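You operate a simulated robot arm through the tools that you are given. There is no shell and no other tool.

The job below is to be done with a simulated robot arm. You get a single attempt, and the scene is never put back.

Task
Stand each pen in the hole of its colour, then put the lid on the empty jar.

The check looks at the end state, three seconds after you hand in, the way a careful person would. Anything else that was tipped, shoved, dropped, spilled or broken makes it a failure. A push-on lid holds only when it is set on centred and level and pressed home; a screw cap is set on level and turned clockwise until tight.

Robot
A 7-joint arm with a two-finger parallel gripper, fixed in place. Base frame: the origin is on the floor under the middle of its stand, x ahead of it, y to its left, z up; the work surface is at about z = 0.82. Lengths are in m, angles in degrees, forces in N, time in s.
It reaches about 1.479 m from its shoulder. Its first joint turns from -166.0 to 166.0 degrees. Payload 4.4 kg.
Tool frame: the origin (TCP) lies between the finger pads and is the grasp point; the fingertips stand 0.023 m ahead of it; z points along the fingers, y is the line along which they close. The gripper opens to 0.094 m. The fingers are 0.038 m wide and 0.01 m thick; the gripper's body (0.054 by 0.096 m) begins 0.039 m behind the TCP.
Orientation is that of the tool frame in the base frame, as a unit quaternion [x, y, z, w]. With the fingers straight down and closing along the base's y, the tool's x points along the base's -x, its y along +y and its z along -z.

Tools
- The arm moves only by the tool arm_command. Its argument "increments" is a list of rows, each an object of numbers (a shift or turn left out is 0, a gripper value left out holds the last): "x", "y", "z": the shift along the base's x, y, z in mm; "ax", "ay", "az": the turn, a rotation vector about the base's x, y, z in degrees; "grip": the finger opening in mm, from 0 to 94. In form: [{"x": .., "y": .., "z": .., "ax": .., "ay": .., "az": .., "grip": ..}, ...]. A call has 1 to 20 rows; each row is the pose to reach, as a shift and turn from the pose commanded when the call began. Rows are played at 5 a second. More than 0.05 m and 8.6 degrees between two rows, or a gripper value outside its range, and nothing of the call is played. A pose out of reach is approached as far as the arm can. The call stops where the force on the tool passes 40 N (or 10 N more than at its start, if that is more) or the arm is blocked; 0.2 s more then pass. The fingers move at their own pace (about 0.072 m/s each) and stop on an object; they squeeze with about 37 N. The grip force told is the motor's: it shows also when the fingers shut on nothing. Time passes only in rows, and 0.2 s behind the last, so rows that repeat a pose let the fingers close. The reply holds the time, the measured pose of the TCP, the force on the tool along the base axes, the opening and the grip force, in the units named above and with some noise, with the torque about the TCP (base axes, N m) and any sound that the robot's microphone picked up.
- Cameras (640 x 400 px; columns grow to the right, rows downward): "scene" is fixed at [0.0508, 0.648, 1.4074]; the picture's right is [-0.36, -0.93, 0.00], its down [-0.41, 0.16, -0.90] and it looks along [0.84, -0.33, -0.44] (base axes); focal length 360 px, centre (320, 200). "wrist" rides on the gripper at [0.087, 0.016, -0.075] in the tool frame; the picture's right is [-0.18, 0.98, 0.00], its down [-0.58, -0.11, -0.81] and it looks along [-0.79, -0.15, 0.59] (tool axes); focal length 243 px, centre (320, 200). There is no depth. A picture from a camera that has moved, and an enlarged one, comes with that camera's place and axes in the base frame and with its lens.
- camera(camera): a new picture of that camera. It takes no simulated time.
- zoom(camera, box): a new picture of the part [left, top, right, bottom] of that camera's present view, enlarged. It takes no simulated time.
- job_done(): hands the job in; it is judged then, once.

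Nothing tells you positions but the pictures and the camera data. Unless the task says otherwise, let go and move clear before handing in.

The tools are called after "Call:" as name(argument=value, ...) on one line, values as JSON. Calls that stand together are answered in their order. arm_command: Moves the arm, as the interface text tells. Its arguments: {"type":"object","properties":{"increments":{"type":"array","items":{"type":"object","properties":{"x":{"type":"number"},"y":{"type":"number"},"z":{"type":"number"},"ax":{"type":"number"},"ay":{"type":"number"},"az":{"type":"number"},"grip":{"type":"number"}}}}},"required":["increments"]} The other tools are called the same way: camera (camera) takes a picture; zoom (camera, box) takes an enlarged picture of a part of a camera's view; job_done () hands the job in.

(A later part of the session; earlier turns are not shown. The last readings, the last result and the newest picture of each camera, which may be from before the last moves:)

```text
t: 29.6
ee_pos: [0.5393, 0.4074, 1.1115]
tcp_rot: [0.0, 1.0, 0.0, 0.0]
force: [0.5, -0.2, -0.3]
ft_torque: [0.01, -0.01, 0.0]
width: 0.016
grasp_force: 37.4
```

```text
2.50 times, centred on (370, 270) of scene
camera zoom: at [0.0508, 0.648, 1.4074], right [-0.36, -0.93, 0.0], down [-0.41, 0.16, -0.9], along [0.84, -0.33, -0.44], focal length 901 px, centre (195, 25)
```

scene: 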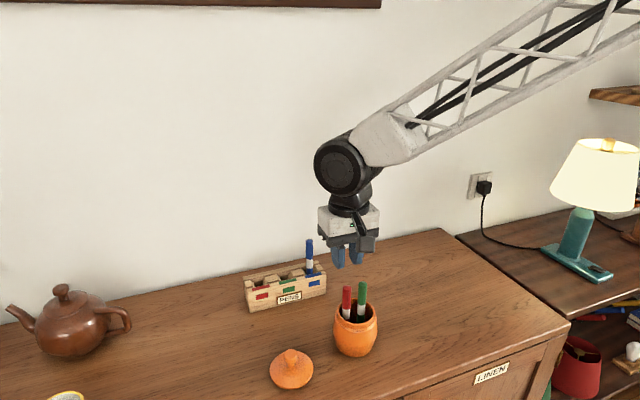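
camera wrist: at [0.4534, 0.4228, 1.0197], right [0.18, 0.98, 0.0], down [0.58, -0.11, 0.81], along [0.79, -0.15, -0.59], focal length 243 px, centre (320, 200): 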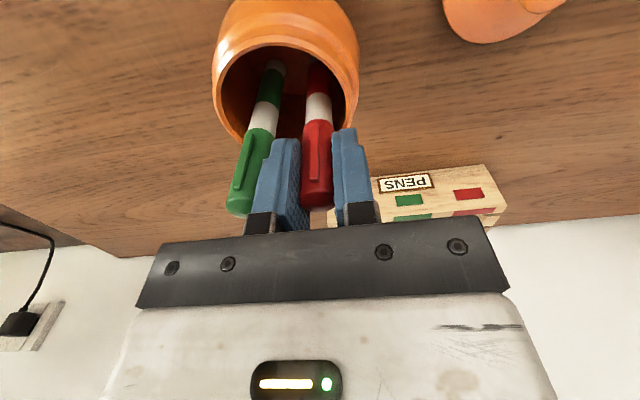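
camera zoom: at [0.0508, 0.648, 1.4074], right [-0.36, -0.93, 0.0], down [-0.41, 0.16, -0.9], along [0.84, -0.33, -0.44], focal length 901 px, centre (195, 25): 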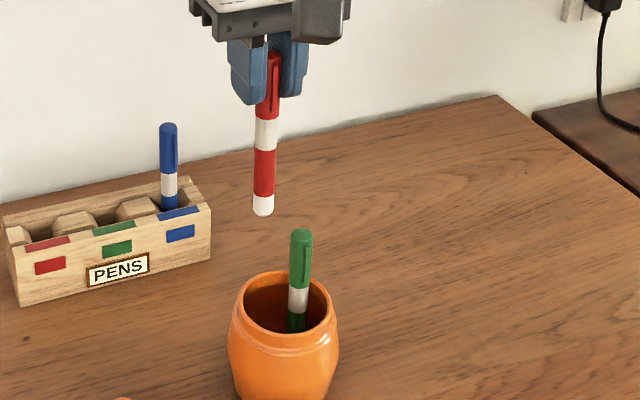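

Red hangs straight, its end about 6 mm behind the TCP in x. I'll carry it over the red pocket.

Call:
arm_command(increments=[{"x": 20, "y": 18}, {"x": 50, "y": 42}, {"x": 85, "y": 68}, {"x": 120, "y": 93}, {"x": 150, "y": 114}, {"x": 170, "y": 126}, {"x": 177, "y": 131}, {"x": 177, "y": 131, "z": -30}, {"x": 177, "y": 131, "z": -60}, {"x": 177, "y": 131, "z": -85}, {"x": 177, "y": 131, "z": -90}, {"x": 177, "y": 131, "z": -90}])

Call:
zoom(camera="wrist", box=[240, 0, 400, 100])

Call:
zoom(camera="scene", box=[230, 230, 326, 290])

```text
t: 32.2
ee_pos: [0.7167, 0.5384, 1.0195]
tcp_rot: [0.0, 1.0, 0.0, -0.001]
force: [0.0, -0.3, 0.1]
ft_torque: [-0.05, 0.01, -0.02]
width: 0.0155
grasp_force: 37.2
```

```text
4.00 times, centred on (320, 50) of wrist
camera zoom: at [0.6295, 0.5543, 1.0936], right [0.18, 0.98, 0.0], down [0.58, -0.11, 0.81], along [0.79, -0.15, -0.59], focal length 970 px, centre (320, 800)
```

zoom: 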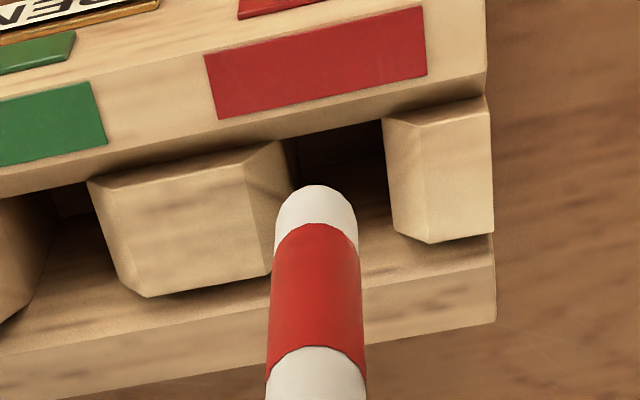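

```text
6.67 times, centred on (278, 260) of scene
camera zoom: at [0.0508, 0.648, 1.4074], right [-0.36, -0.93, 0.0], down [-0.41, 0.16, -0.9], along [0.84, -0.33, -0.44], focal length 2403 px, centre (600, -200)
```

zoom: 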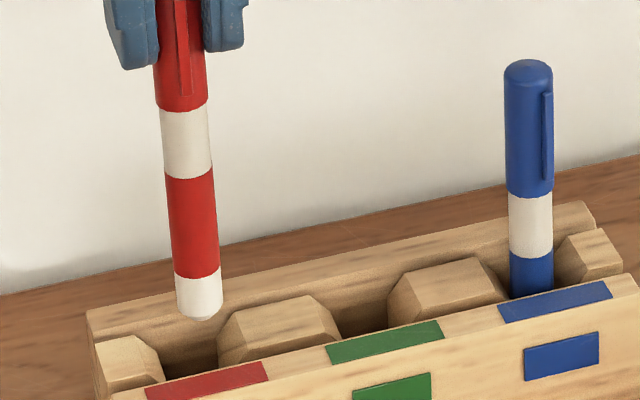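

The red pen end is over the pocket but appears about 4 mm low in y. I'll look closer before lowering.

Call:
zoom(camera="wrist", box=[270, 15, 366, 75])

Call:
zoom(camera="scene", box=[238, 252, 286, 292])

```text
6.67 times, centred on (318, 45) of wrist
camera zoom: at [0.6295, 0.5543, 1.0936], right [0.18, 0.98, 0.0], down [0.58, -0.11, 0.81], along [0.79, -0.15, -0.59], focal length 1618 px, centre (333, 1233)
```

zoom: 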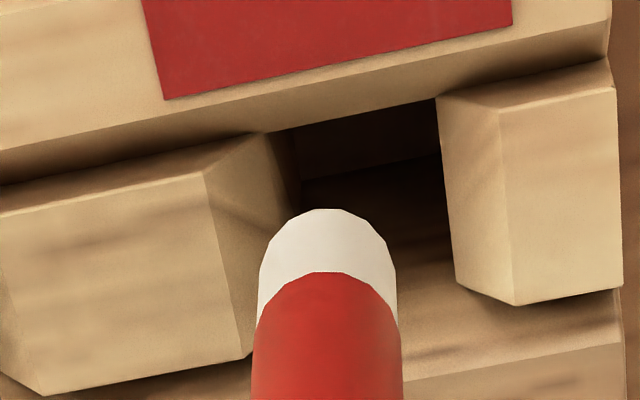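

```text
10.00 times, centred on (262, 272) of scene
camera zoom: at [0.0508, 0.648, 1.4074], right [-0.36, -0.93, 0.0], down [-0.41, 0.16, -0.9], along [0.84, -0.33, -0.44], focal length 3604 px, centre (900, -520)
```

zoom: 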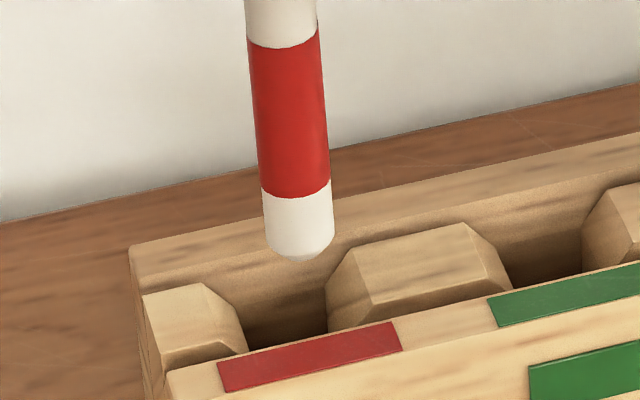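

The pocket centre is close to y=0.542, so I'll shift the pen by about +3.8 mm and lower it gently into the funnel.

Call:
arm_command(increments=[{"y": 2}, {"y": 3.8}, {"y": 3.8, "z": -5}, {"y": 3.8, "z": -10}, {"y": 3.8, "z": -15}, {"y": 3.8, "z": -20}, {"y": 3.8, "z": -20}])

Call:
zoom(camera="wrist", box=[256, 10, 384, 90])

Call:
zoom(camera="scene", box=[238, 252, 286, 292])

```text
t: 33.8
ee_pos: [0.7176, 0.5414, 1.0009]
tcp_rot: [0.0, 1.0, 0.0, 0.0]
force: [1.4, -0.2, -0.8]
ft_torque: [0.04, -0.03, -0.01]
width: 0.0154
grasp_force: 37.5
```

```text
5.00 times, centred on (320, 50) of wrist
camera zoom: at [0.6302, 0.5585, 1.0739], right [0.18, 0.98, 0.0], down [0.58, -0.11, 0.81], along [0.79, -0.15, -0.59], focal length 1213 px, centre (320, 950)
```

zoom: 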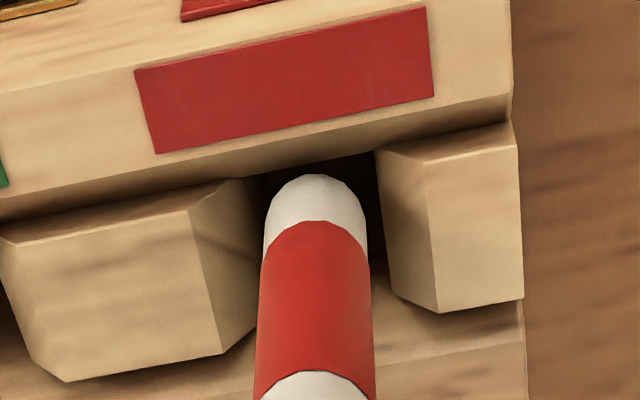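

```text
10.00 times, centred on (262, 272) of scene
camera zoom: at [0.0508, 0.648, 1.4074], right [-0.36, -0.93, 0.0], down [-0.41, 0.16, -0.9], along [0.84, -0.33, -0.44], focal length 3604 px, centre (900, -520)
```

zoom: 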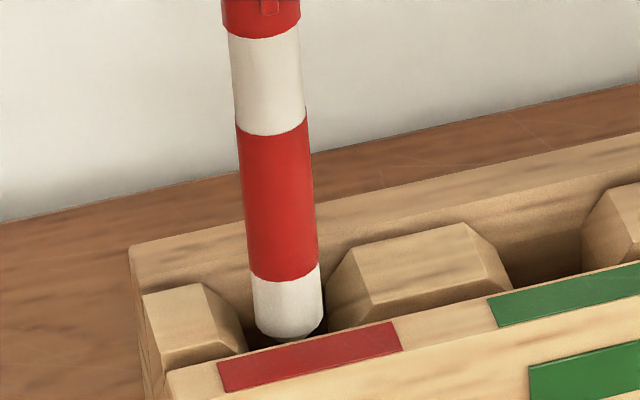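

The pen now looks centred in the red pocket. Continuing down.

Call:
arm_command(increments=[{"z": -6}, {"z": -12}, {"z": -18}, {"z": -24}, {"z": -30}, {"z": -30}])

Call:
zoom(camera="wrist", box=[256, 10, 384, 90])

Call:
zoom(camera="scene", box=[238, 252, 286, 292])

```text
t: 35.2
ee_pos: [0.7166, 0.5415, 0.9707]
tcp_rot: [0.001, 1.0, 0.0, 0.001]
force: [0.1, -0.7, 0.6]
ft_torque: [0.04, -0.01, 0.0]
width: 0.0155
grasp_force: 37.0
```

```text
5.00 times, centred on (320, 50) of wrist
camera zoom: at [0.6302, 0.5574, 1.0437], right [0.18, 0.98, 0.0], down [0.58, -0.11, 0.81], along [0.79, -0.15, -0.59], focal length 1213 px, centre (320, 950)
```

zoom: 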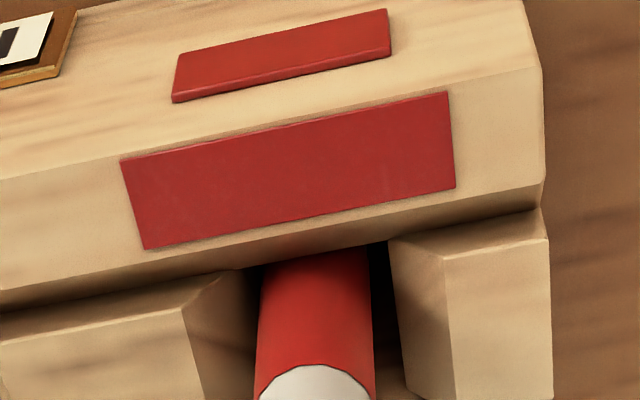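

```text
10.00 times, centred on (262, 272) of scene
camera zoom: at [0.0508, 0.648, 1.4074], right [-0.36, -0.93, 0.0], down [-0.41, 0.16, -0.9], along [0.84, -0.33, -0.44], focal length 3604 px, centre (900, -520)
```

zoom: 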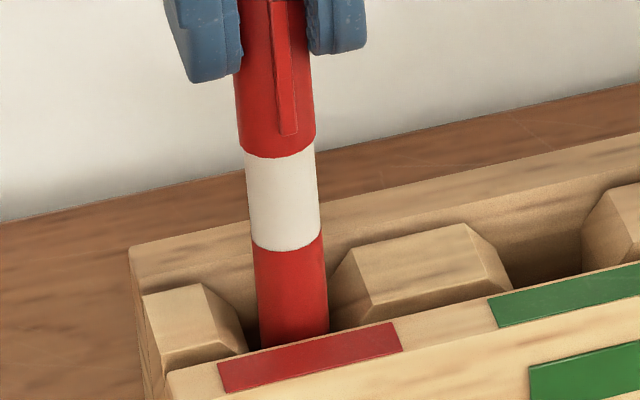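

It is going in freely; the end should be about 9 mm above the pocket floor. I'll lower in small steps to touch.

Call:
arm_command(increments=[{"z": -3}, {"z": -6}, {"z": -7.5}, {"z": -9}, {"z": -9}])

Call:
zoom(camera="scene", box=[238, 252, 286, 292])

```text
t: 36.4
ee_pos: [0.7174, 0.5422, 0.9629]
tcp_rot: [0.0, 1.0, 0.0, 0.001]
force: [1.0, -0.1, 5.3]
ft_torque: [-0.02, -0.01, 0.02]
width: 0.0153
grasp_force: 37.0
```

```text
10.00 times, centred on (262, 272) of scene
camera zoom: at [0.0508, 0.648, 1.4074], right [-0.36, -0.93, 0.0], down [-0.41, 0.16, -0.9], along [0.84, -0.33, -0.44], focal length 3604 px, centre (900, -520)
```

zoom: 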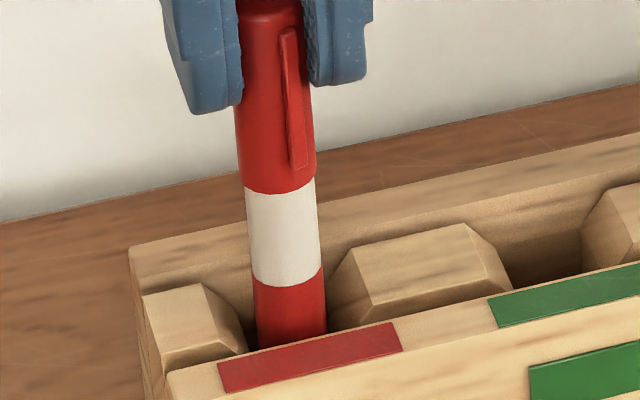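

Contact with the floor at 5 N, so red is seated. Opening and rising.

Call:
arm_command(increments=[{"z": 0.5}, {"z": 0.5, "grip": 24}, {"z": 0.5, "grip": 32}, {"z": 0.5, "grip": 40}, {"z": 0.5, "grip": 40}, {"z": 20, "grip": 40}, {"z": 50, "grip": 40}, {"z": 85, "grip": 40}, {"z": 105, "grip": 40}, {"z": 105, "grip": 40}])

Call:
zoom(camera="scene", box=[222, 220, 382, 320])

Call:
camera(camera="wrist")

```text
t: 38.6
ee_pos: [0.7164, 0.5426, 1.0646]
tcp_rot: [-0.001, 1.0, 0.0, 0.001]
force: [-0.1, -0.4, 0.0]
ft_torque: [0.01, 0.01, -0.02]
width: 0.0403
grasp_force: 0.1
```

```text
4.00 times, centred on (302, 270) of scene
camera zoom: at [0.0508, 0.648, 1.4074], right [-0.36, -0.93, 0.0], down [-0.41, 0.16, -0.9], along [0.84, -0.33, -0.44], focal length 1442 px, centre (392, -80)
```

zoom: 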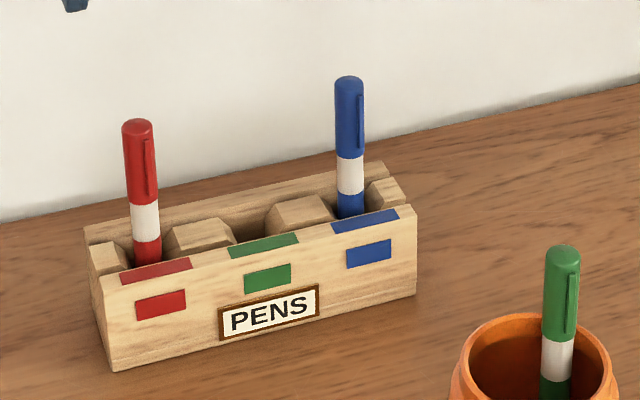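

```text
taken
camera wrist: at [0.6291, 0.5583, 1.1389], right [0.18, 0.98, 0.0], down [0.58, -0.11, 0.81], along [0.79, -0.15, -0.59], focal length 243 px, centre (320, 200)
```

wrist: 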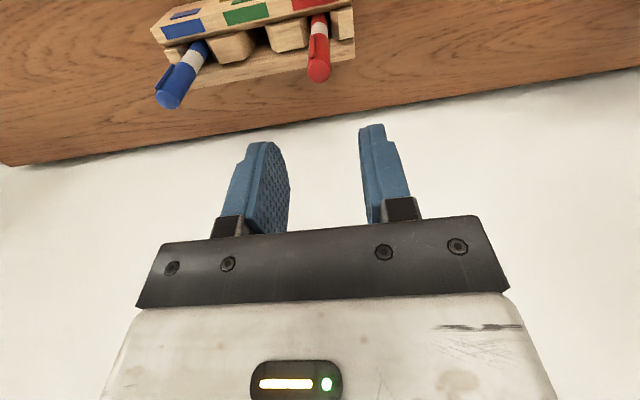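

Red and blue stand properly. Now I'll go over the green pen.

Call:
arm_command(increments=[{"x": -20, "y": -18, "grip": 36}, {"x": -50, "y": -46, "grip": 36}, {"x": -80, "y": -74, "grip": 36}, {"x": -112, "y": -103, "grip": 36}, {"x": -142, "y": -131, "z": -5, "grip": 36}, {"x": -168, "y": -155, "z": -15, "grip": 36}, {"x": -181, "y": -167, "z": -27, "grip": 36}, {"x": -181, "y": -167, "z": -50, "grip": 36}, {"x": -181, "y": -167, "z": -72, "grip": 36}, {"x": -181, "y": -167, "z": -72, "grip": 36}])

Call:
zoom(camera="wrist", box=[240, 80, 400, 220])

Call:
zoom(camera="scene", box=[310, 240, 410, 340])

```text
t: 40.8
ee_pos: [0.535, 0.3748, 0.9932]
tcp_rot: [0.0, 1.0, 0.0, 0.001]
force: [0.2, -0.7, -0.3]
ft_torque: [0.0, 0.03, 0.0]
width: 0.0359
grasp_force: 0.0
```

```text
2.86 times, centred on (320, 150) of wrist
camera zoom: at [0.4489, 0.3909, 1.0678], right [0.18, 0.98, 0.0], down [0.58, -0.11, 0.81], along [0.79, -0.15, -0.59], focal length 693 px, centre (320, 343)
```

zoom: 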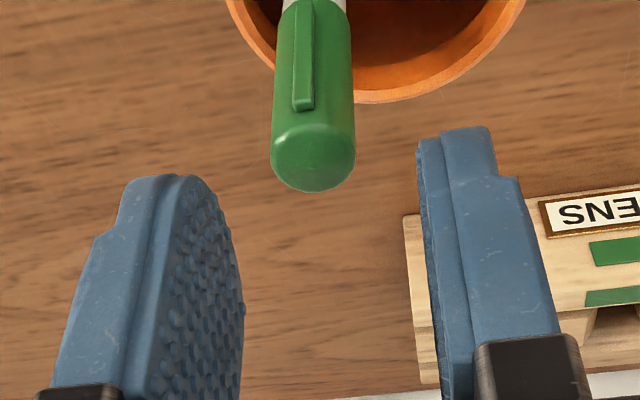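

```text
4.00 times, centred on (360, 290) of scene
camera zoom: at [0.0508, 0.648, 1.4074], right [-0.36, -0.93, 0.0], down [-0.41, 0.16, -0.9], along [0.84, -0.33, -0.44], focal length 1442 px, centre (160, -160)
```

zoom: 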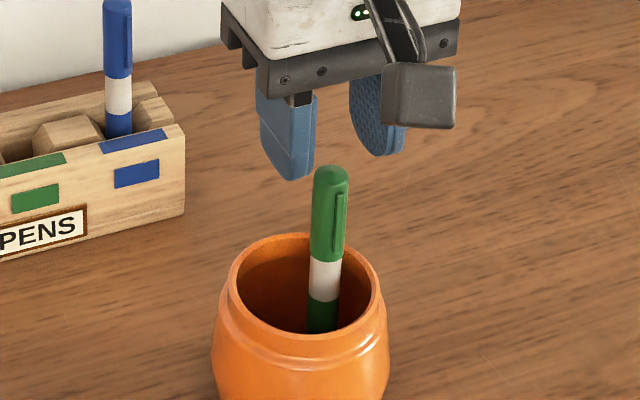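

Green is centred between the fingers to within about 1 mm. Descending and closing.

Call:
arm_command(increments=[{"y": -0.7, "z": -15}, {"y": -0.7, "z": -30}, {"y": -0.7, "z": -45}, {"y": -0.7, "z": -49}, {"y": -0.7, "z": -49}, {"y": -0.7, "z": -49, "grip": 22}, {"y": -0.7, "z": -49, "grip": 5}, {"y": -0.7, "z": -49, "grip": 5}, {"y": -0.7, "z": -49, "grip": 5}])

Call:
camera(camera="wrist")

```text
t: 42.8
ee_pos: [0.5374, 0.3738, 0.9458]
tcp_rot: [0.0, 1.0, 0.0, 0.0]
force: [0.1, -0.8, 1.6]
ft_torque: [-0.13, -0.01, -0.01]
width: 0.0159
grasp_force: 37.1
```

```text
taken
camera wrist: at [0.4496, 0.39, 1.0193], right [0.18, 0.98, 0.0], down [0.58, -0.11, 0.81], along [0.79, -0.15, -0.59], focal length 243 px, centre (320, 200)
```

wrist: 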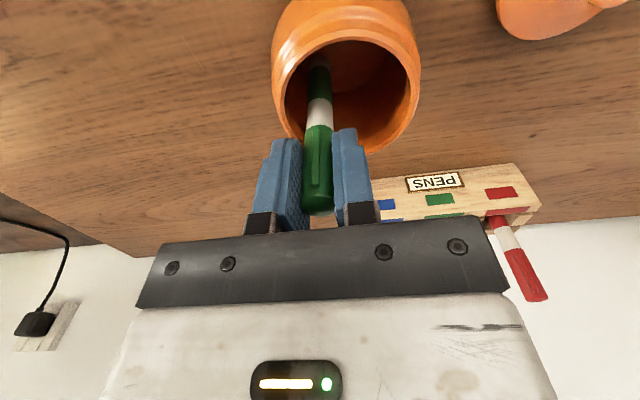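

Green is gripped. Lifting straight up out of the jar.

Call:
arm_command(increments=[{"z": 10}, {"z": 25}, {"z": 45}, {"z": 70}, {"z": 95}, {"z": 120}, {"z": 145}, {"z": 165}, {"z": 165}])

Call:
zoom(camera="wrist", box=[240, 40, 400, 240])

Call:
zoom(camera="scene", box=[242, 190, 498, 350])

```text
t: 44.8
ee_pos: [0.5367, 0.375, 1.1135]
tcp_rot: [0.0, 1.0, 0.0, 0.0]
force: [0.1, -1.1, 0.2]
ft_torque: [-0.02, 0.01, 0.02]
width: 0.0161
grasp_force: 36.9
```

```text
2.00 times, centred on (320, 140) of wrist
camera zoom: at [0.4493, 0.3904, 1.1858], right [0.18, 0.98, 0.0], down [0.58, -0.11, 0.81], along [0.79, -0.15, -0.59], focal length 485 px, centre (320, 320)
```

zoom: 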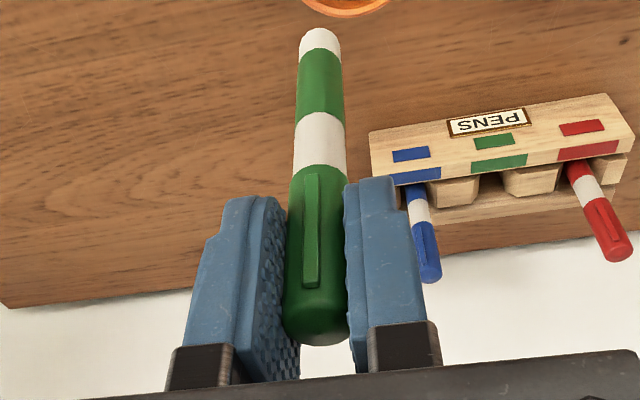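

```text
2.50 times, centred on (370, 270) of scene
camera zoom: at [0.0508, 0.648, 1.4074], right [-0.36, -0.93, 0.0], down [-0.41, 0.16, -0.9], along [0.84, -0.33, -0.44], focal length 901 px, centre (195, 25)
```

zoom: 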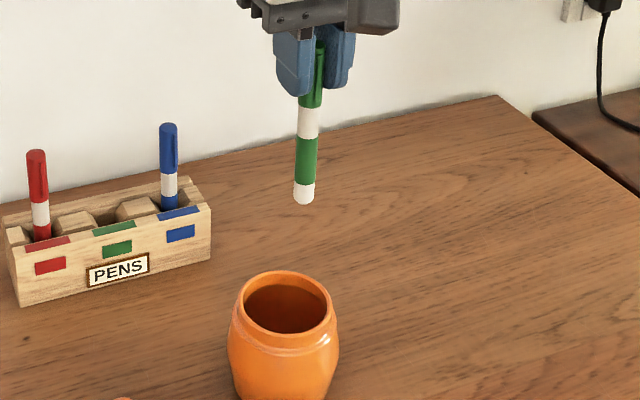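

Green hangs straight. I'll carry it over the middle pocket between the two standing pens.

Call:
arm_command(increments=[{"x": 20, "y": 14}, {"x": 50, "y": 34}, {"x": 85, "y": 55}, {"x": 120, "y": 75}, {"x": 150, "y": 92}, {"x": 170, "y": 102}, {"x": 178, "y": 106}, {"x": 178, "y": 106, "z": -25}, {"x": 178, "y": 106, "z": -55}, {"x": 178, "y": 106, "z": -80}, {"x": 178, "y": 106, "z": -92}, {"x": 178, "y": 106, "z": -92}])

Call:
zoom(camera="wrist", box=[256, 10, 384, 90])

Call:
zoom(camera="scene", box=[240, 230, 336, 290])

```text
t: 47.4
ee_pos: [0.7132, 0.4805, 1.0186]
tcp_rot: [-0.001, 1.0, 0.0, 0.0]
force: [-0.7, 0.7, -0.3]
ft_torque: [0.01, 0.01, 0.0]
width: 0.0155
grasp_force: 37.1
```

```text
5.00 times, centred on (320, 50) of wrist
camera zoom: at [0.6266, 0.4958, 1.091], right [0.18, 0.98, 0.0], down [0.58, -0.11, 0.81], along [0.79, -0.15, -0.59], focal length 1213 px, centre (320, 950)
```

zoom: 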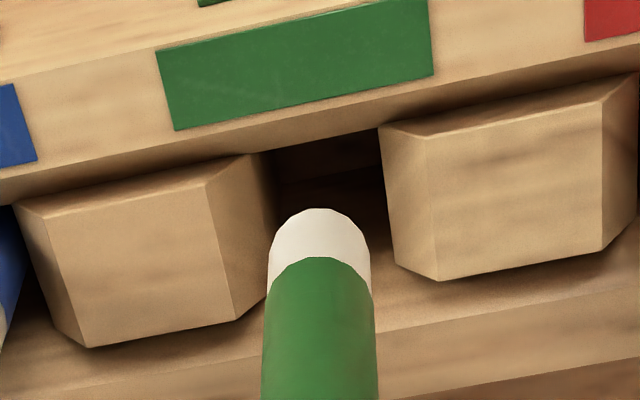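

```text
6.67 times, centred on (288, 260) of scene
camera zoom: at [0.0508, 0.648, 1.4074], right [-0.36, -0.93, 0.0], down [-0.41, 0.16, -0.9], along [0.84, -0.33, -0.44], focal length 2403 px, centre (533, -200)
```

zoom: 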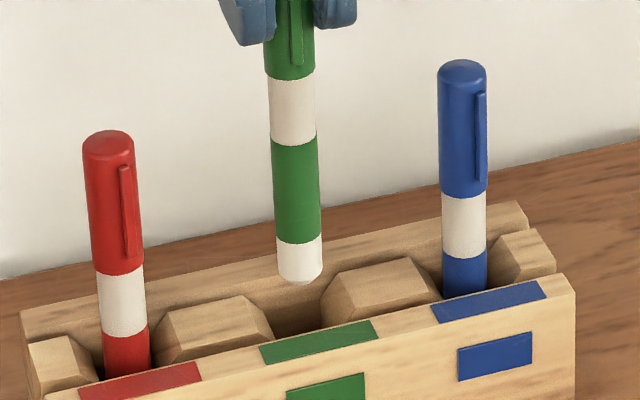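

The pen end measures at (0.712, 0.480), matching the middle pocket's centre. Lowering in.

Call:
arm_command(increments=[{"z": -6}, {"z": -12}, {"z": -18}, {"z": -24}, {"z": -24}])

Call:
zoom(camera="wrist", box=[256, 10, 384, 90])

Call:
zoom(camera="scene", box=[240, 230, 336, 290])

```text
t: 48.6
ee_pos: [0.7128, 0.4802, 0.9944]
tcp_rot: [0.0, 1.0, 0.001, 0.0]
force: [0.3, -0.5, 0.2]
ft_torque: [0.06, -0.06, 0.01]
width: 0.0158
grasp_force: 37.3
```

```text
5.00 times, centred on (320, 50) of wrist
camera zoom: at [0.6266, 0.4962, 1.067], right [0.18, 0.98, 0.0], down [0.58, -0.11, 0.81], along [0.79, -0.15, -0.59], focal length 1213 px, centre (320, 950)
```

zoom: 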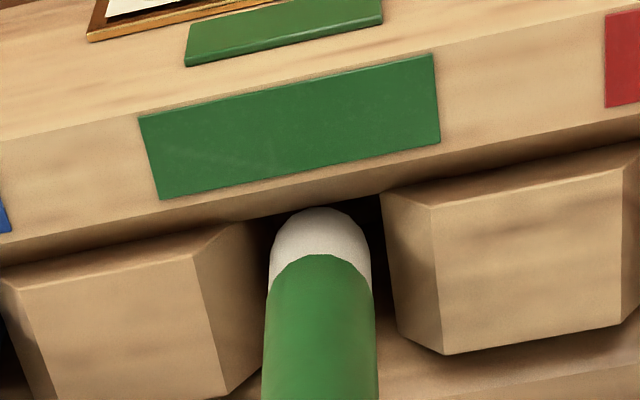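

```text
6.67 times, centred on (288, 260) of scene
camera zoom: at [0.0508, 0.648, 1.4074], right [-0.36, -0.93, 0.0], down [-0.41, 0.16, -0.9], along [0.84, -0.33, -0.44], focal length 2403 px, centre (533, -200)
```

zoom: 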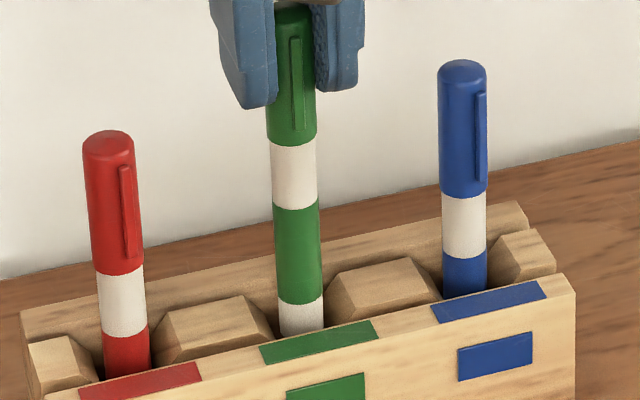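

Green is entering cleanly with no force. Continuing down to the pocket floor.

Call:
arm_command(increments=[{"z": -6}, {"z": -12}, {"z": -18}, {"z": -23}, {"z": -26}, {"z": -28.5}, {"z": -30}, {"z": -31}, {"z": -31}])

Call:
zoom(camera="scene", box=[240, 230, 336, 290])

```text
t: 50.6
ee_pos: [0.7138, 0.4807, 0.9628]
tcp_rot: [0.0, 1.0, 0.0, 0.0]
force: [-0.6, 0.0, -0.7]
ft_torque: [0.01, 0.02, 0.01]
width: 0.0156
grasp_force: 36.6
```

```text
6.67 times, centred on (288, 260) of scene
camera zoom: at [0.0508, 0.648, 1.4074], right [-0.36, -0.93, 0.0], down [-0.41, 0.16, -0.9], along [0.84, -0.33, -0.44], focal length 2403 px, centre (533, -200)
```

zoom: 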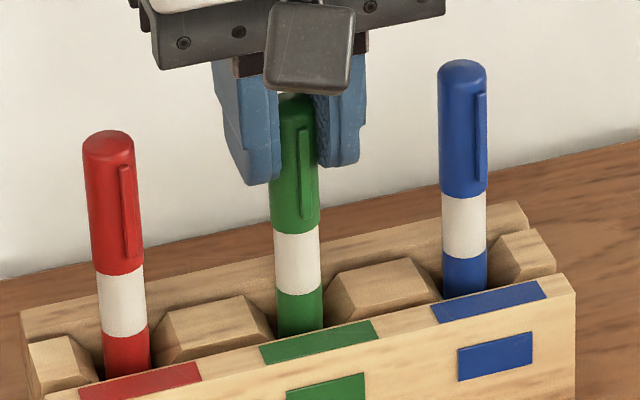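

No contact yet but nearly down. I'll take it a little lower in half-millimetre steps.

Call:
arm_command(increments=[{"z": -0.7}, {"z": -1.4}, {"z": -2}, {"z": -2}])

```text
t: 51.6
ee_pos: [0.7154, 0.4812, 0.9632]
tcp_rot: [0.0, 1.0, 0.0, 0.001]
force: [-0.7, -0.3, 9.3]
ft_torque: [0.0, 0.18, -0.03]
width: 0.0152
grasp_force: 36.9
```

Contact at 9 N; green is seated. I'll ease off, open to a modest width and rise.

Call:
arm_command(increments=[{"z": 0.8}, {"z": 0.8, "grip": 24}, {"z": 0.8, "grip": 30}, {"z": 0.8, "grip": 34}, {"z": 0.8, "grip": 34}, {"z": 20, "grip": 34}, {"z": 50, "grip": 34}, {"z": 85, "grip": 34}, {"z": 110, "grip": 34}, {"z": 110, "grip": 34}])

Call:
zoom(camera="scene", box=[222, 220, 382, 320])

Call:
camera(camera="wrist")

```text
t: 53.8
ee_pos: [0.7139, 0.481, 1.0707]
tcp_rot: [0.0, 1.0, 0.001, -0.001]
force: [0.6, 0.7, 0.2]
ft_torque: [-0.01, 0.0, 0.02]
width: 0.0341
grasp_force: 0.0
```

```text
4.00 times, centred on (302, 270) of scene
camera zoom: at [0.0508, 0.648, 1.4074], right [-0.36, -0.93, 0.0], down [-0.41, 0.16, -0.9], along [0.84, -0.33, -0.44], focal length 1442 px, centre (392, -80)
```

zoom: 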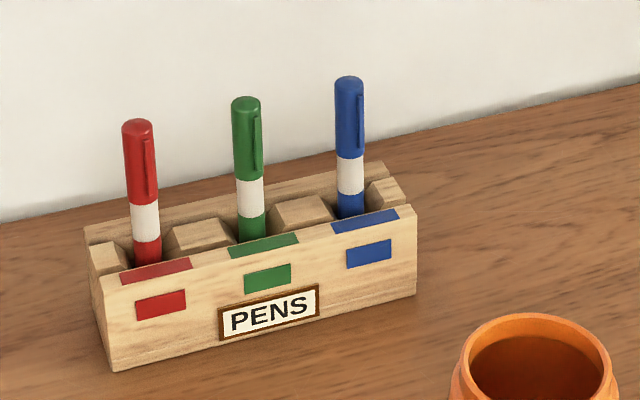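

```text
taken
camera wrist: at [0.6268, 0.4973, 1.1455], right [0.18, 0.98, 0.0], down [0.58, -0.11, 0.81], along [0.79, -0.15, -0.59], focal length 243 px, centre (320, 200)
```

wrist: 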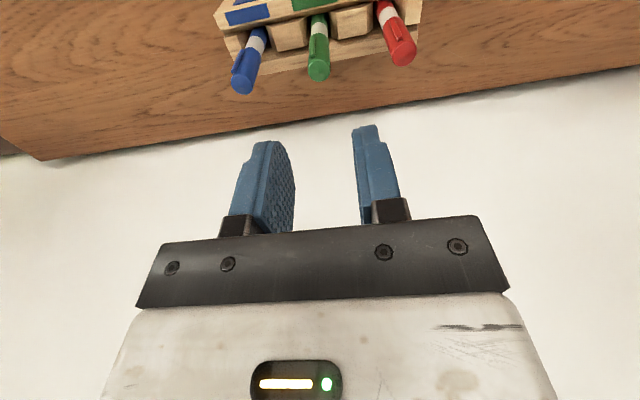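

All three pens are in their pockets. Now the lid: I'll look at the jar's rim and the lid closely to tell what sort of fit it is.

Call:
zoom(camera="scene", box=[316, 290, 396, 365])

Call:
zoom(camera="scene", box=[260, 340, 324, 395])

Call:
arm_command(increments=[{"x": -30, "y": -3, "grip": 34}, {"x": -70, "y": -8}, {"x": -110, "y": -13}, {"x": -150, "y": -17}, {"x": -190, "y": -22}, {"x": -225, "y": -26, "z": -20}, {"x": -250, "y": -29, "z": -45}, {"x": -264, "y": -30, "z": -70}, {"x": -264, "y": -30, "z": -72}, {"x": -264, "y": -30, "z": -72}])

Call:
camera(camera="wrist")

Call:
zoom(camera="wrist", box=[230, 60, 358, 180])

Call:
zoom(camera="wrist", box=[340, 30, 468, 130])

```text
5.33 times, centred on (356, 328) of scene
camera zoom: at [0.0508, 0.648, 1.4074], right [-0.36, -0.93, 0.0], down [-0.41, 0.16, -0.9], along [0.84, -0.33, -0.44], focal length 1922 px, centre (128, -480)
```

zoom: 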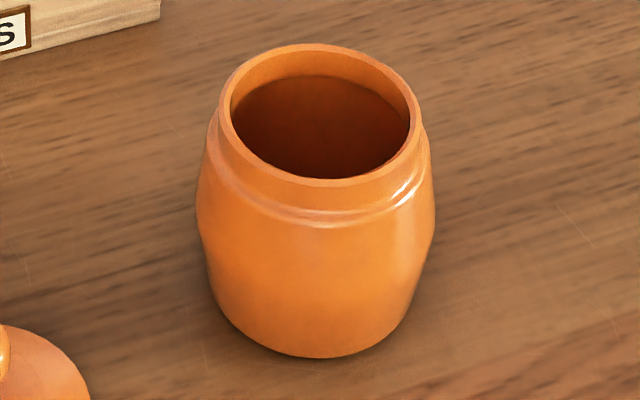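

```text
7.27 times, centred on (292, 368) of scene
camera zoom: at [0.0508, 0.648, 1.4074], right [-0.36, -0.93, 0.0], down [-0.41, 0.16, -0.9], along [0.84, -0.33, -0.44], focal length 2621 px, centre (524, -1018)
```

zoom: 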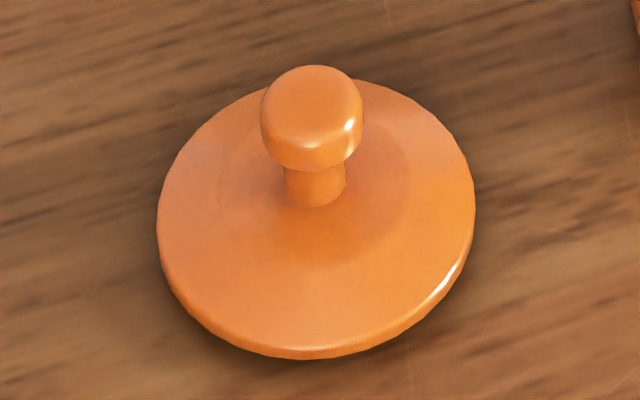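

```text
t: 56.0
ee_pos: [0.4479, 0.4498, 0.9971]
tcp_rot: [0.001, 1.0, 0.0, 0.001]
force: [-0.4, -0.2, 0.7]
ft_torque: [-0.02, 0.03, -0.01]
width: 0.034
grasp_force: 0.0
```

```text
taken
camera wrist: at [0.3626, 0.4663, 1.0715], right [0.18, 0.98, 0.0], down [0.58, -0.11, 0.81], along [0.79, -0.15, -0.59], focal length 243 px, centre (320, 200)
```

wrist: 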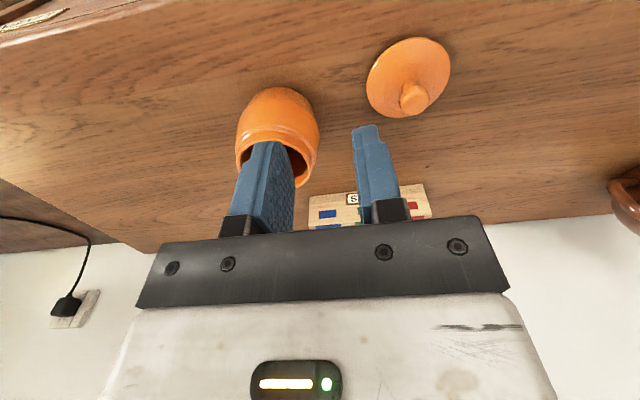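

```text
3.33 times, centred on (294, 120) of wrist
camera zoom: at [0.3626, 0.4663, 1.0715], right [0.18, 0.98, 0.0], down [0.58, -0.11, 0.81], along [0.79, -0.15, -0.59], focal length 809 px, centre (407, 467)
```

zoom: 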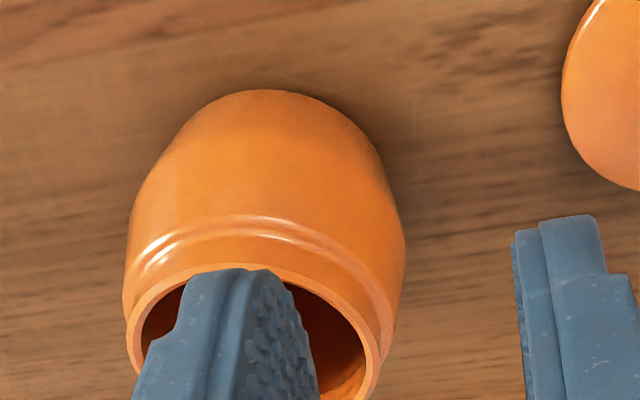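

```text
4.00 times, centred on (404, 80) of wrist
camera zoom: at [0.3626, 0.4663, 1.0715], right [0.18, 0.98, 0.0], down [0.58, -0.11, 0.81], along [0.79, -0.15, -0.59], focal length 970 px, centre (-16, 680)
```

zoom: 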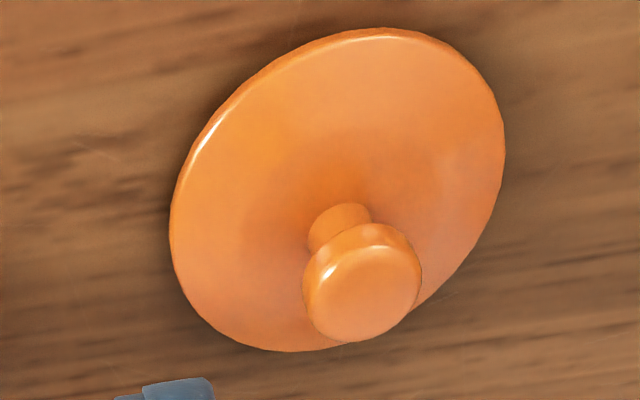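

The jar neck is smooth with a bead below it and no thread, so this is a push-on lid. The knob, about 25 mm across, is near (0.507, 0.531) with its top around z=0.863. I'll go above it.

Call:
arm_command(increments=[{"x": 14, "y": 20, "z": 0, "grip": 50}, {"x": 28, "y": 40, "z": 0, "grip": 50}, {"x": 42, "y": 60, "z": -10, "grip": 50}, {"x": 56.5, "y": 80.8, "z": -30, "grip": 50}, {"x": 56.5, "y": 80.8, "z": -60, "grip": 50}, {"x": 56.5, "y": 80.8, "z": -80, "grip": 50}, {"x": 56.5, "y": 80.8, "z": -80, "grip": 50}])

Call:
camera(camera="wrist")

Call:
zoom(camera="wrist", box=[240, 60, 400, 200])

Call:
zoom(camera="scene", box=[230, 270, 390, 400])

```text
t: 57.6
ee_pos: [0.5082, 0.5337, 0.9194]
tcp_rot: [0.0, 1.0, 0.0, 0.001]
force: [0.4, 0.5, 0.2]
ft_torque: [-0.01, 0.01, 0.0]
width: 0.0501
grasp_force: 0.2
```

```text
taken
camera wrist: at [0.421, 0.5482, 0.9933], right [0.18, 0.98, 0.0], down [0.58, -0.11, 0.81], along [0.79, -0.15, -0.59], focal length 243 px, centre (320, 200)
```

wrist: 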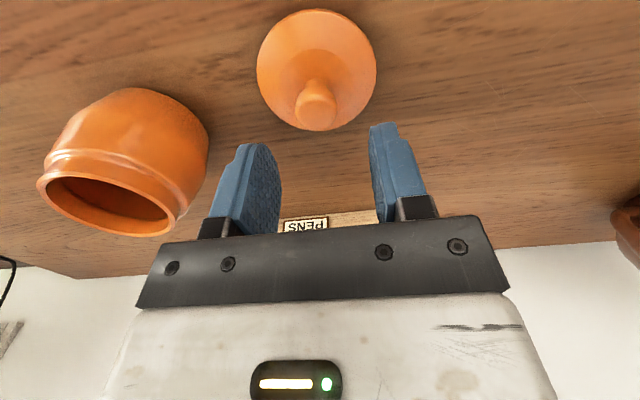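

```text
2.86 times, centred on (320, 130) of wrist
camera zoom: at [0.421, 0.5482, 0.9933], right [0.18, 0.98, 0.0], down [0.58, -0.11, 0.81], along [0.79, -0.15, -0.59], focal length 693 px, centre (320, 400)
```

zoom: 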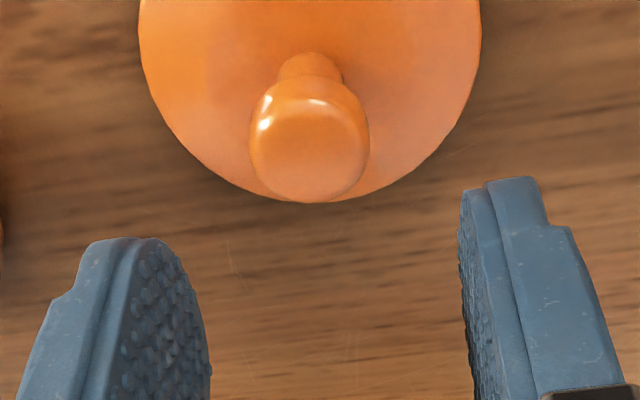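

```text
3.08 times, centred on (310, 335) of scene
camera zoom: at [0.0508, 0.648, 1.4074], right [-0.36, -0.93, 0.0], down [-0.41, 0.16, -0.9], along [0.84, -0.33, -0.44], focal length 1109 px, centre (351, -215)
```

zoom: 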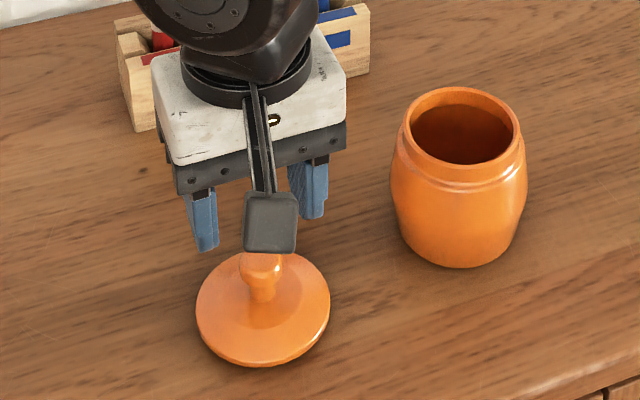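

The knob measures at (0.507, 0.530); I'll shift 1.5 mm in y and lower so the pads sit beside the knob with the tips clear of the lid's disc.

Call:
arm_command(increments=[{"y": -1.5, "z": -15}, {"y": -1.5, "z": -30}, {"y": -1.5, "z": -45}, {"y": -1.5, "z": -54}, {"y": -1.5, "z": -58}, {"y": -1.5, "z": -58}])

Call:
camera(camera="wrist")

Call:
zoom(camera="scene", box=[240, 320, 340, 400])

```text
t: 59.0
ee_pos: [0.5079, 0.5296, 0.8621]
tcp_rot: [0.0, 1.0, 0.0, -0.001]
force: [-0.6, 0.6, 0.3]
ft_torque: [0.0, 0.02, 0.01]
width: 0.0499
grasp_force: 0.1
```

```text
taken
camera wrist: at [0.4198, 0.5455, 0.9351], right [0.18, 0.98, 0.0], down [0.58, -0.11, 0.81], along [0.79, -0.15, -0.59], focal length 243 px, centre (320, 200)
```

wrist: 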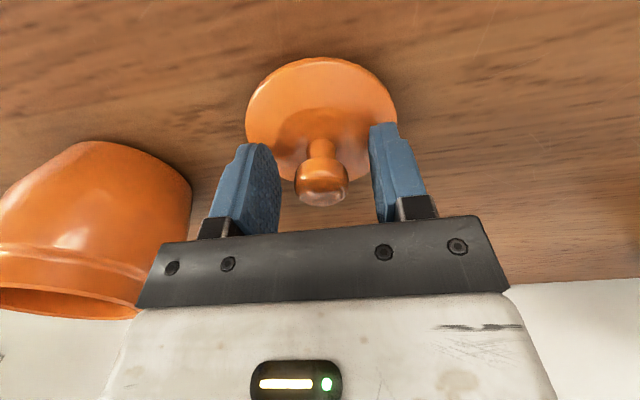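

```text
5.00 times, centred on (290, 360) of scene
camera zoom: at [0.0508, 0.648, 1.4074], right [-0.36, -0.93, 0.0], down [-0.41, 0.16, -0.9], along [0.84, -0.33, -0.44], focal length 1802 px, centre (470, -600)
```

zoom: 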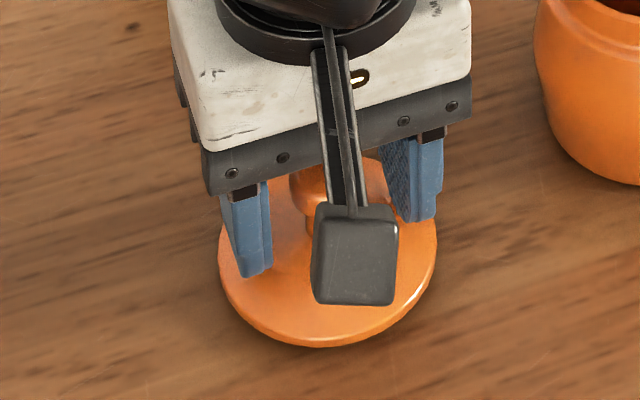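

The knob is between the pads. I'll look closely before closing.

Call:
zoom(camera="wrist", box=[230, 45, 410, 215])

```text
2.35 times, centred on (320, 130) of wrist
camera zoom: at [0.4198, 0.5455, 0.9351], right [0.18, 0.98, 0.0], down [0.58, -0.11, 0.81], along [0.79, -0.15, -0.59], focal length 571 px, centre (320, 365)
```

zoom: 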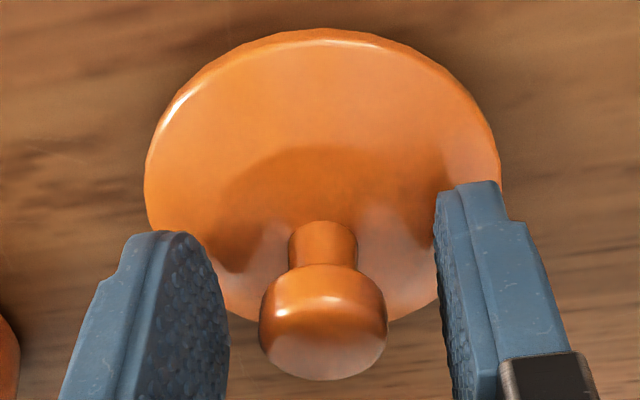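

Alignment looks good. Closing on the knob.

Call:
arm_command(increments=[{"grip": 36}, {"grip": 28}, {"grip": 15}, {"grip": 15}, {"grip": 15}])

Call:
zoom(camera="wrist", box=[230, 45, 410, 215])

```text
t: 60.2
ee_pos: [0.5067, 0.5286, 0.8614]
tcp_rot: [0.0, 1.0, 0.0, 0.001]
force: [0.5, 0.0, -0.1]
ft_torque: [0.0, 0.0, 0.05]
width: 0.0236
grasp_force: 36.7
```

```text
2.35 times, centred on (320, 130) of wrist
camera zoom: at [0.4198, 0.5454, 0.9351], right [0.18, 0.98, 0.0], down [0.58, -0.11, 0.81], along [0.79, -0.15, -0.59], focal length 571 px, centre (320, 365)
```

zoom: 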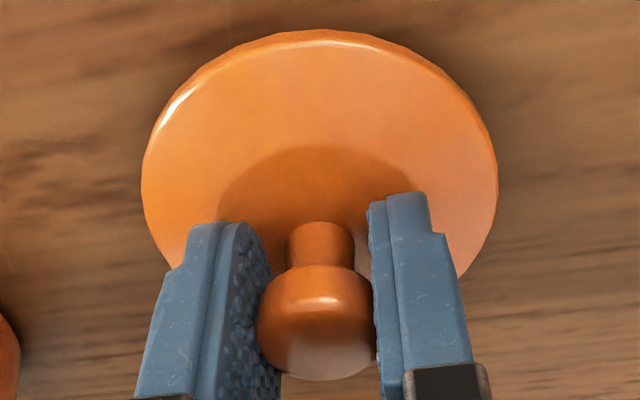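

Gripped at 23.6 mm. I'll lift it straight up and look at its underside profile.

Call:
arm_command(increments=[{"z": 8}, {"z": 20}, {"z": 45}, {"z": 75}, {"z": 110}, {"z": 145}, {"z": 180}, {"z": 200}, {"z": 200}])

Call:
zoom(camera="scene", box=[220, 190, 348, 300])

Call:
camera(camera="wrist")

Call:
camera(camera="scene")

```text
t: 62.2
ee_pos: [0.508, 0.5299, 1.0615]
tcp_rot: [0.001, 1.0, 0.0, 0.0]
force: [-0.4, -0.1, -0.3]
ft_torque: [0.02, 0.04, -0.02]
width: 0.0237
grasp_force: 37.1
```

```text
3.64 times, centred on (284, 245) of scene
camera zoom: at [0.0508, 0.648, 1.4074], right [-0.36, -0.93, 0.0], down [-0.41, 0.16, -0.9], along [0.84, -0.33, -0.44], focal length 1311 px, centre (451, 36)
```

zoom: 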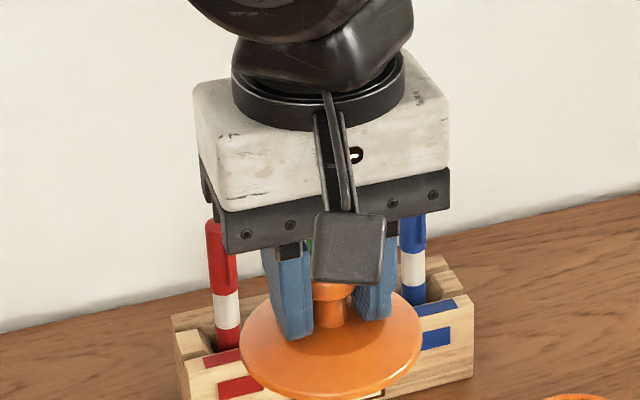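

```text
taken
camera wrist: at [0.4218, 0.5458, 1.1351], right [0.18, 0.98, 0.0], down [0.58, -0.11, 0.81], along [0.79, -0.15, -0.59], focal length 243 px, centre (320, 200)
```

wrist: 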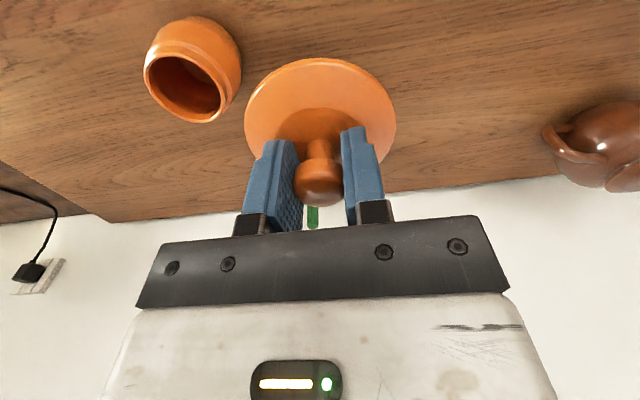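

```text
taken
```

scene: 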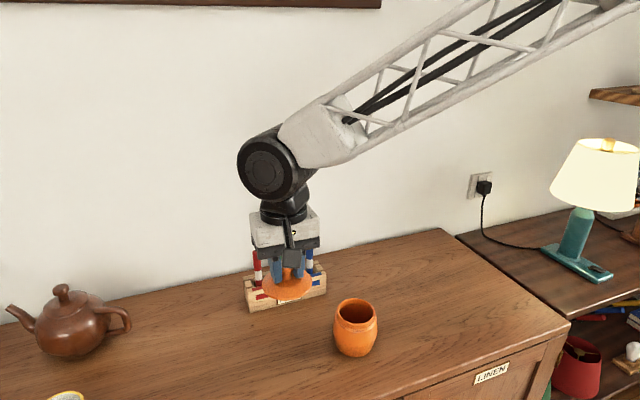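

The lid hangs level. I'll zoom on the jar from here to re-measure its rim, then raise the lid to scene-camera height to see the underside.

Call:
zoom(camera="wrist", box=[130, 5, 258, 130])

Call:
arm_command(increments=[{"z": 35}, {"z": 75}, {"z": 115}, {"z": 155}, {"z": 195}, {"z": 230}, {"z": 255}, {"z": 265}, {"z": 265}])

Call:
camera(camera="scene")

Call:
camera(camera="wrist")

```text
3.20 times, centred on (194, 68) of wrist
camera zoom: at [0.4218, 0.5458, 1.1351], right [0.18, 0.98, 0.0], down [0.58, -0.11, 0.81], along [0.79, -0.15, -0.59], focal length 776 px, centre (723, 624)
```

zoom: 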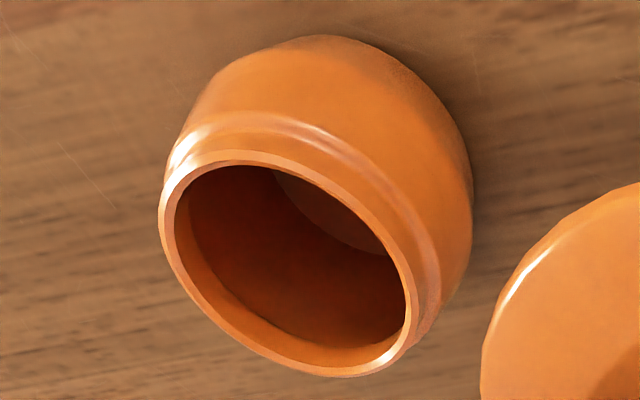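

```text
t: 64.2
ee_pos: [0.5066, 0.5289, 1.3265]
tcp_rot: [0.0, 1.0, 0.0, 0.0]
force: [0.6, -0.4, -1.8]
ft_torque: [0.04, 0.03, 0.01]
width: 0.0235
grasp_force: 37.0
```

```text
taken
```

scene: 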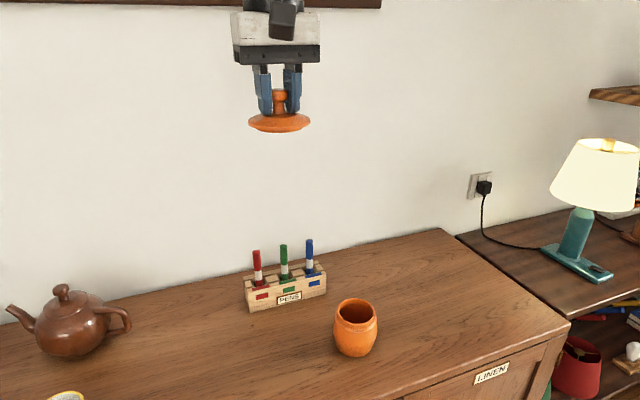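

```text
taken
camera wrist: at [0.4201, 0.5458, 1.4005], right [0.18, 0.98, 0.0], down [0.58, -0.11, 0.81], along [0.79, -0.15, -0.59], focal length 243 px, centre (320, 200)
```

wrist: 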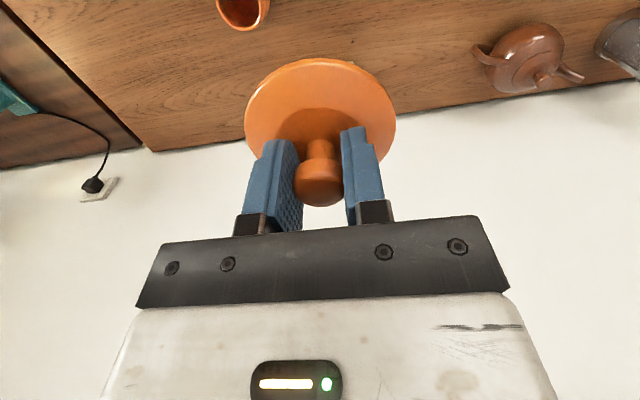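

Call:
zoom(camera="scene", box=[232, 80, 328, 140])

```text
6.67 times, centred on (280, 110) of scene
camera zoom: at [0.0508, 0.648, 1.4074], right [-0.36, -0.93, 0.0], down [-0.41, 0.16, -0.9], along [0.84, -0.33, -0.44], focal length 2403 px, centre (587, 800)
```

zoom: 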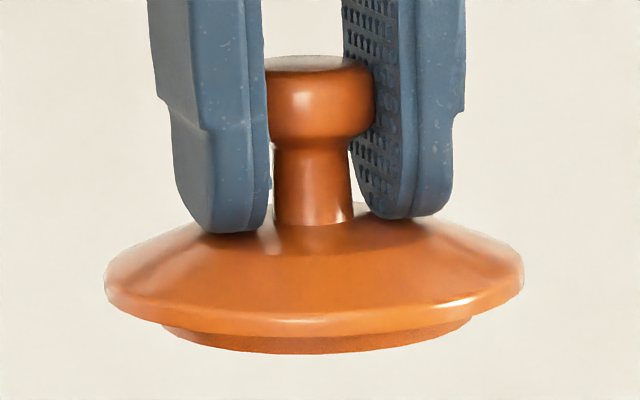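

The lid has a shallow plug, about 60 mm across, under the disc, so it is a push-in lid for the roughly 65 mm opening. I'll compare the lid's pose in the hand with how it looked on the table to check it stayed level.

Call:
zoom(camera="wrist", box=[230, 45, 410, 215])

```text
2.35 times, centred on (320, 130) of wrist
camera zoom: at [0.4201, 0.5458, 1.4005], right [0.18, 0.98, 0.0], down [0.58, -0.11, 0.81], along [0.79, -0.15, -0.59], focal length 571 px, centre (320, 365)
```

zoom: 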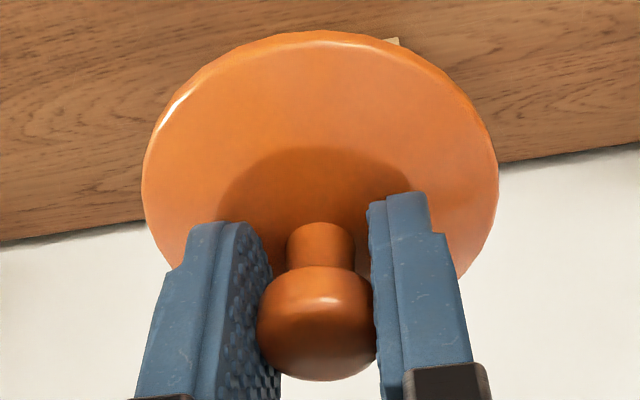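

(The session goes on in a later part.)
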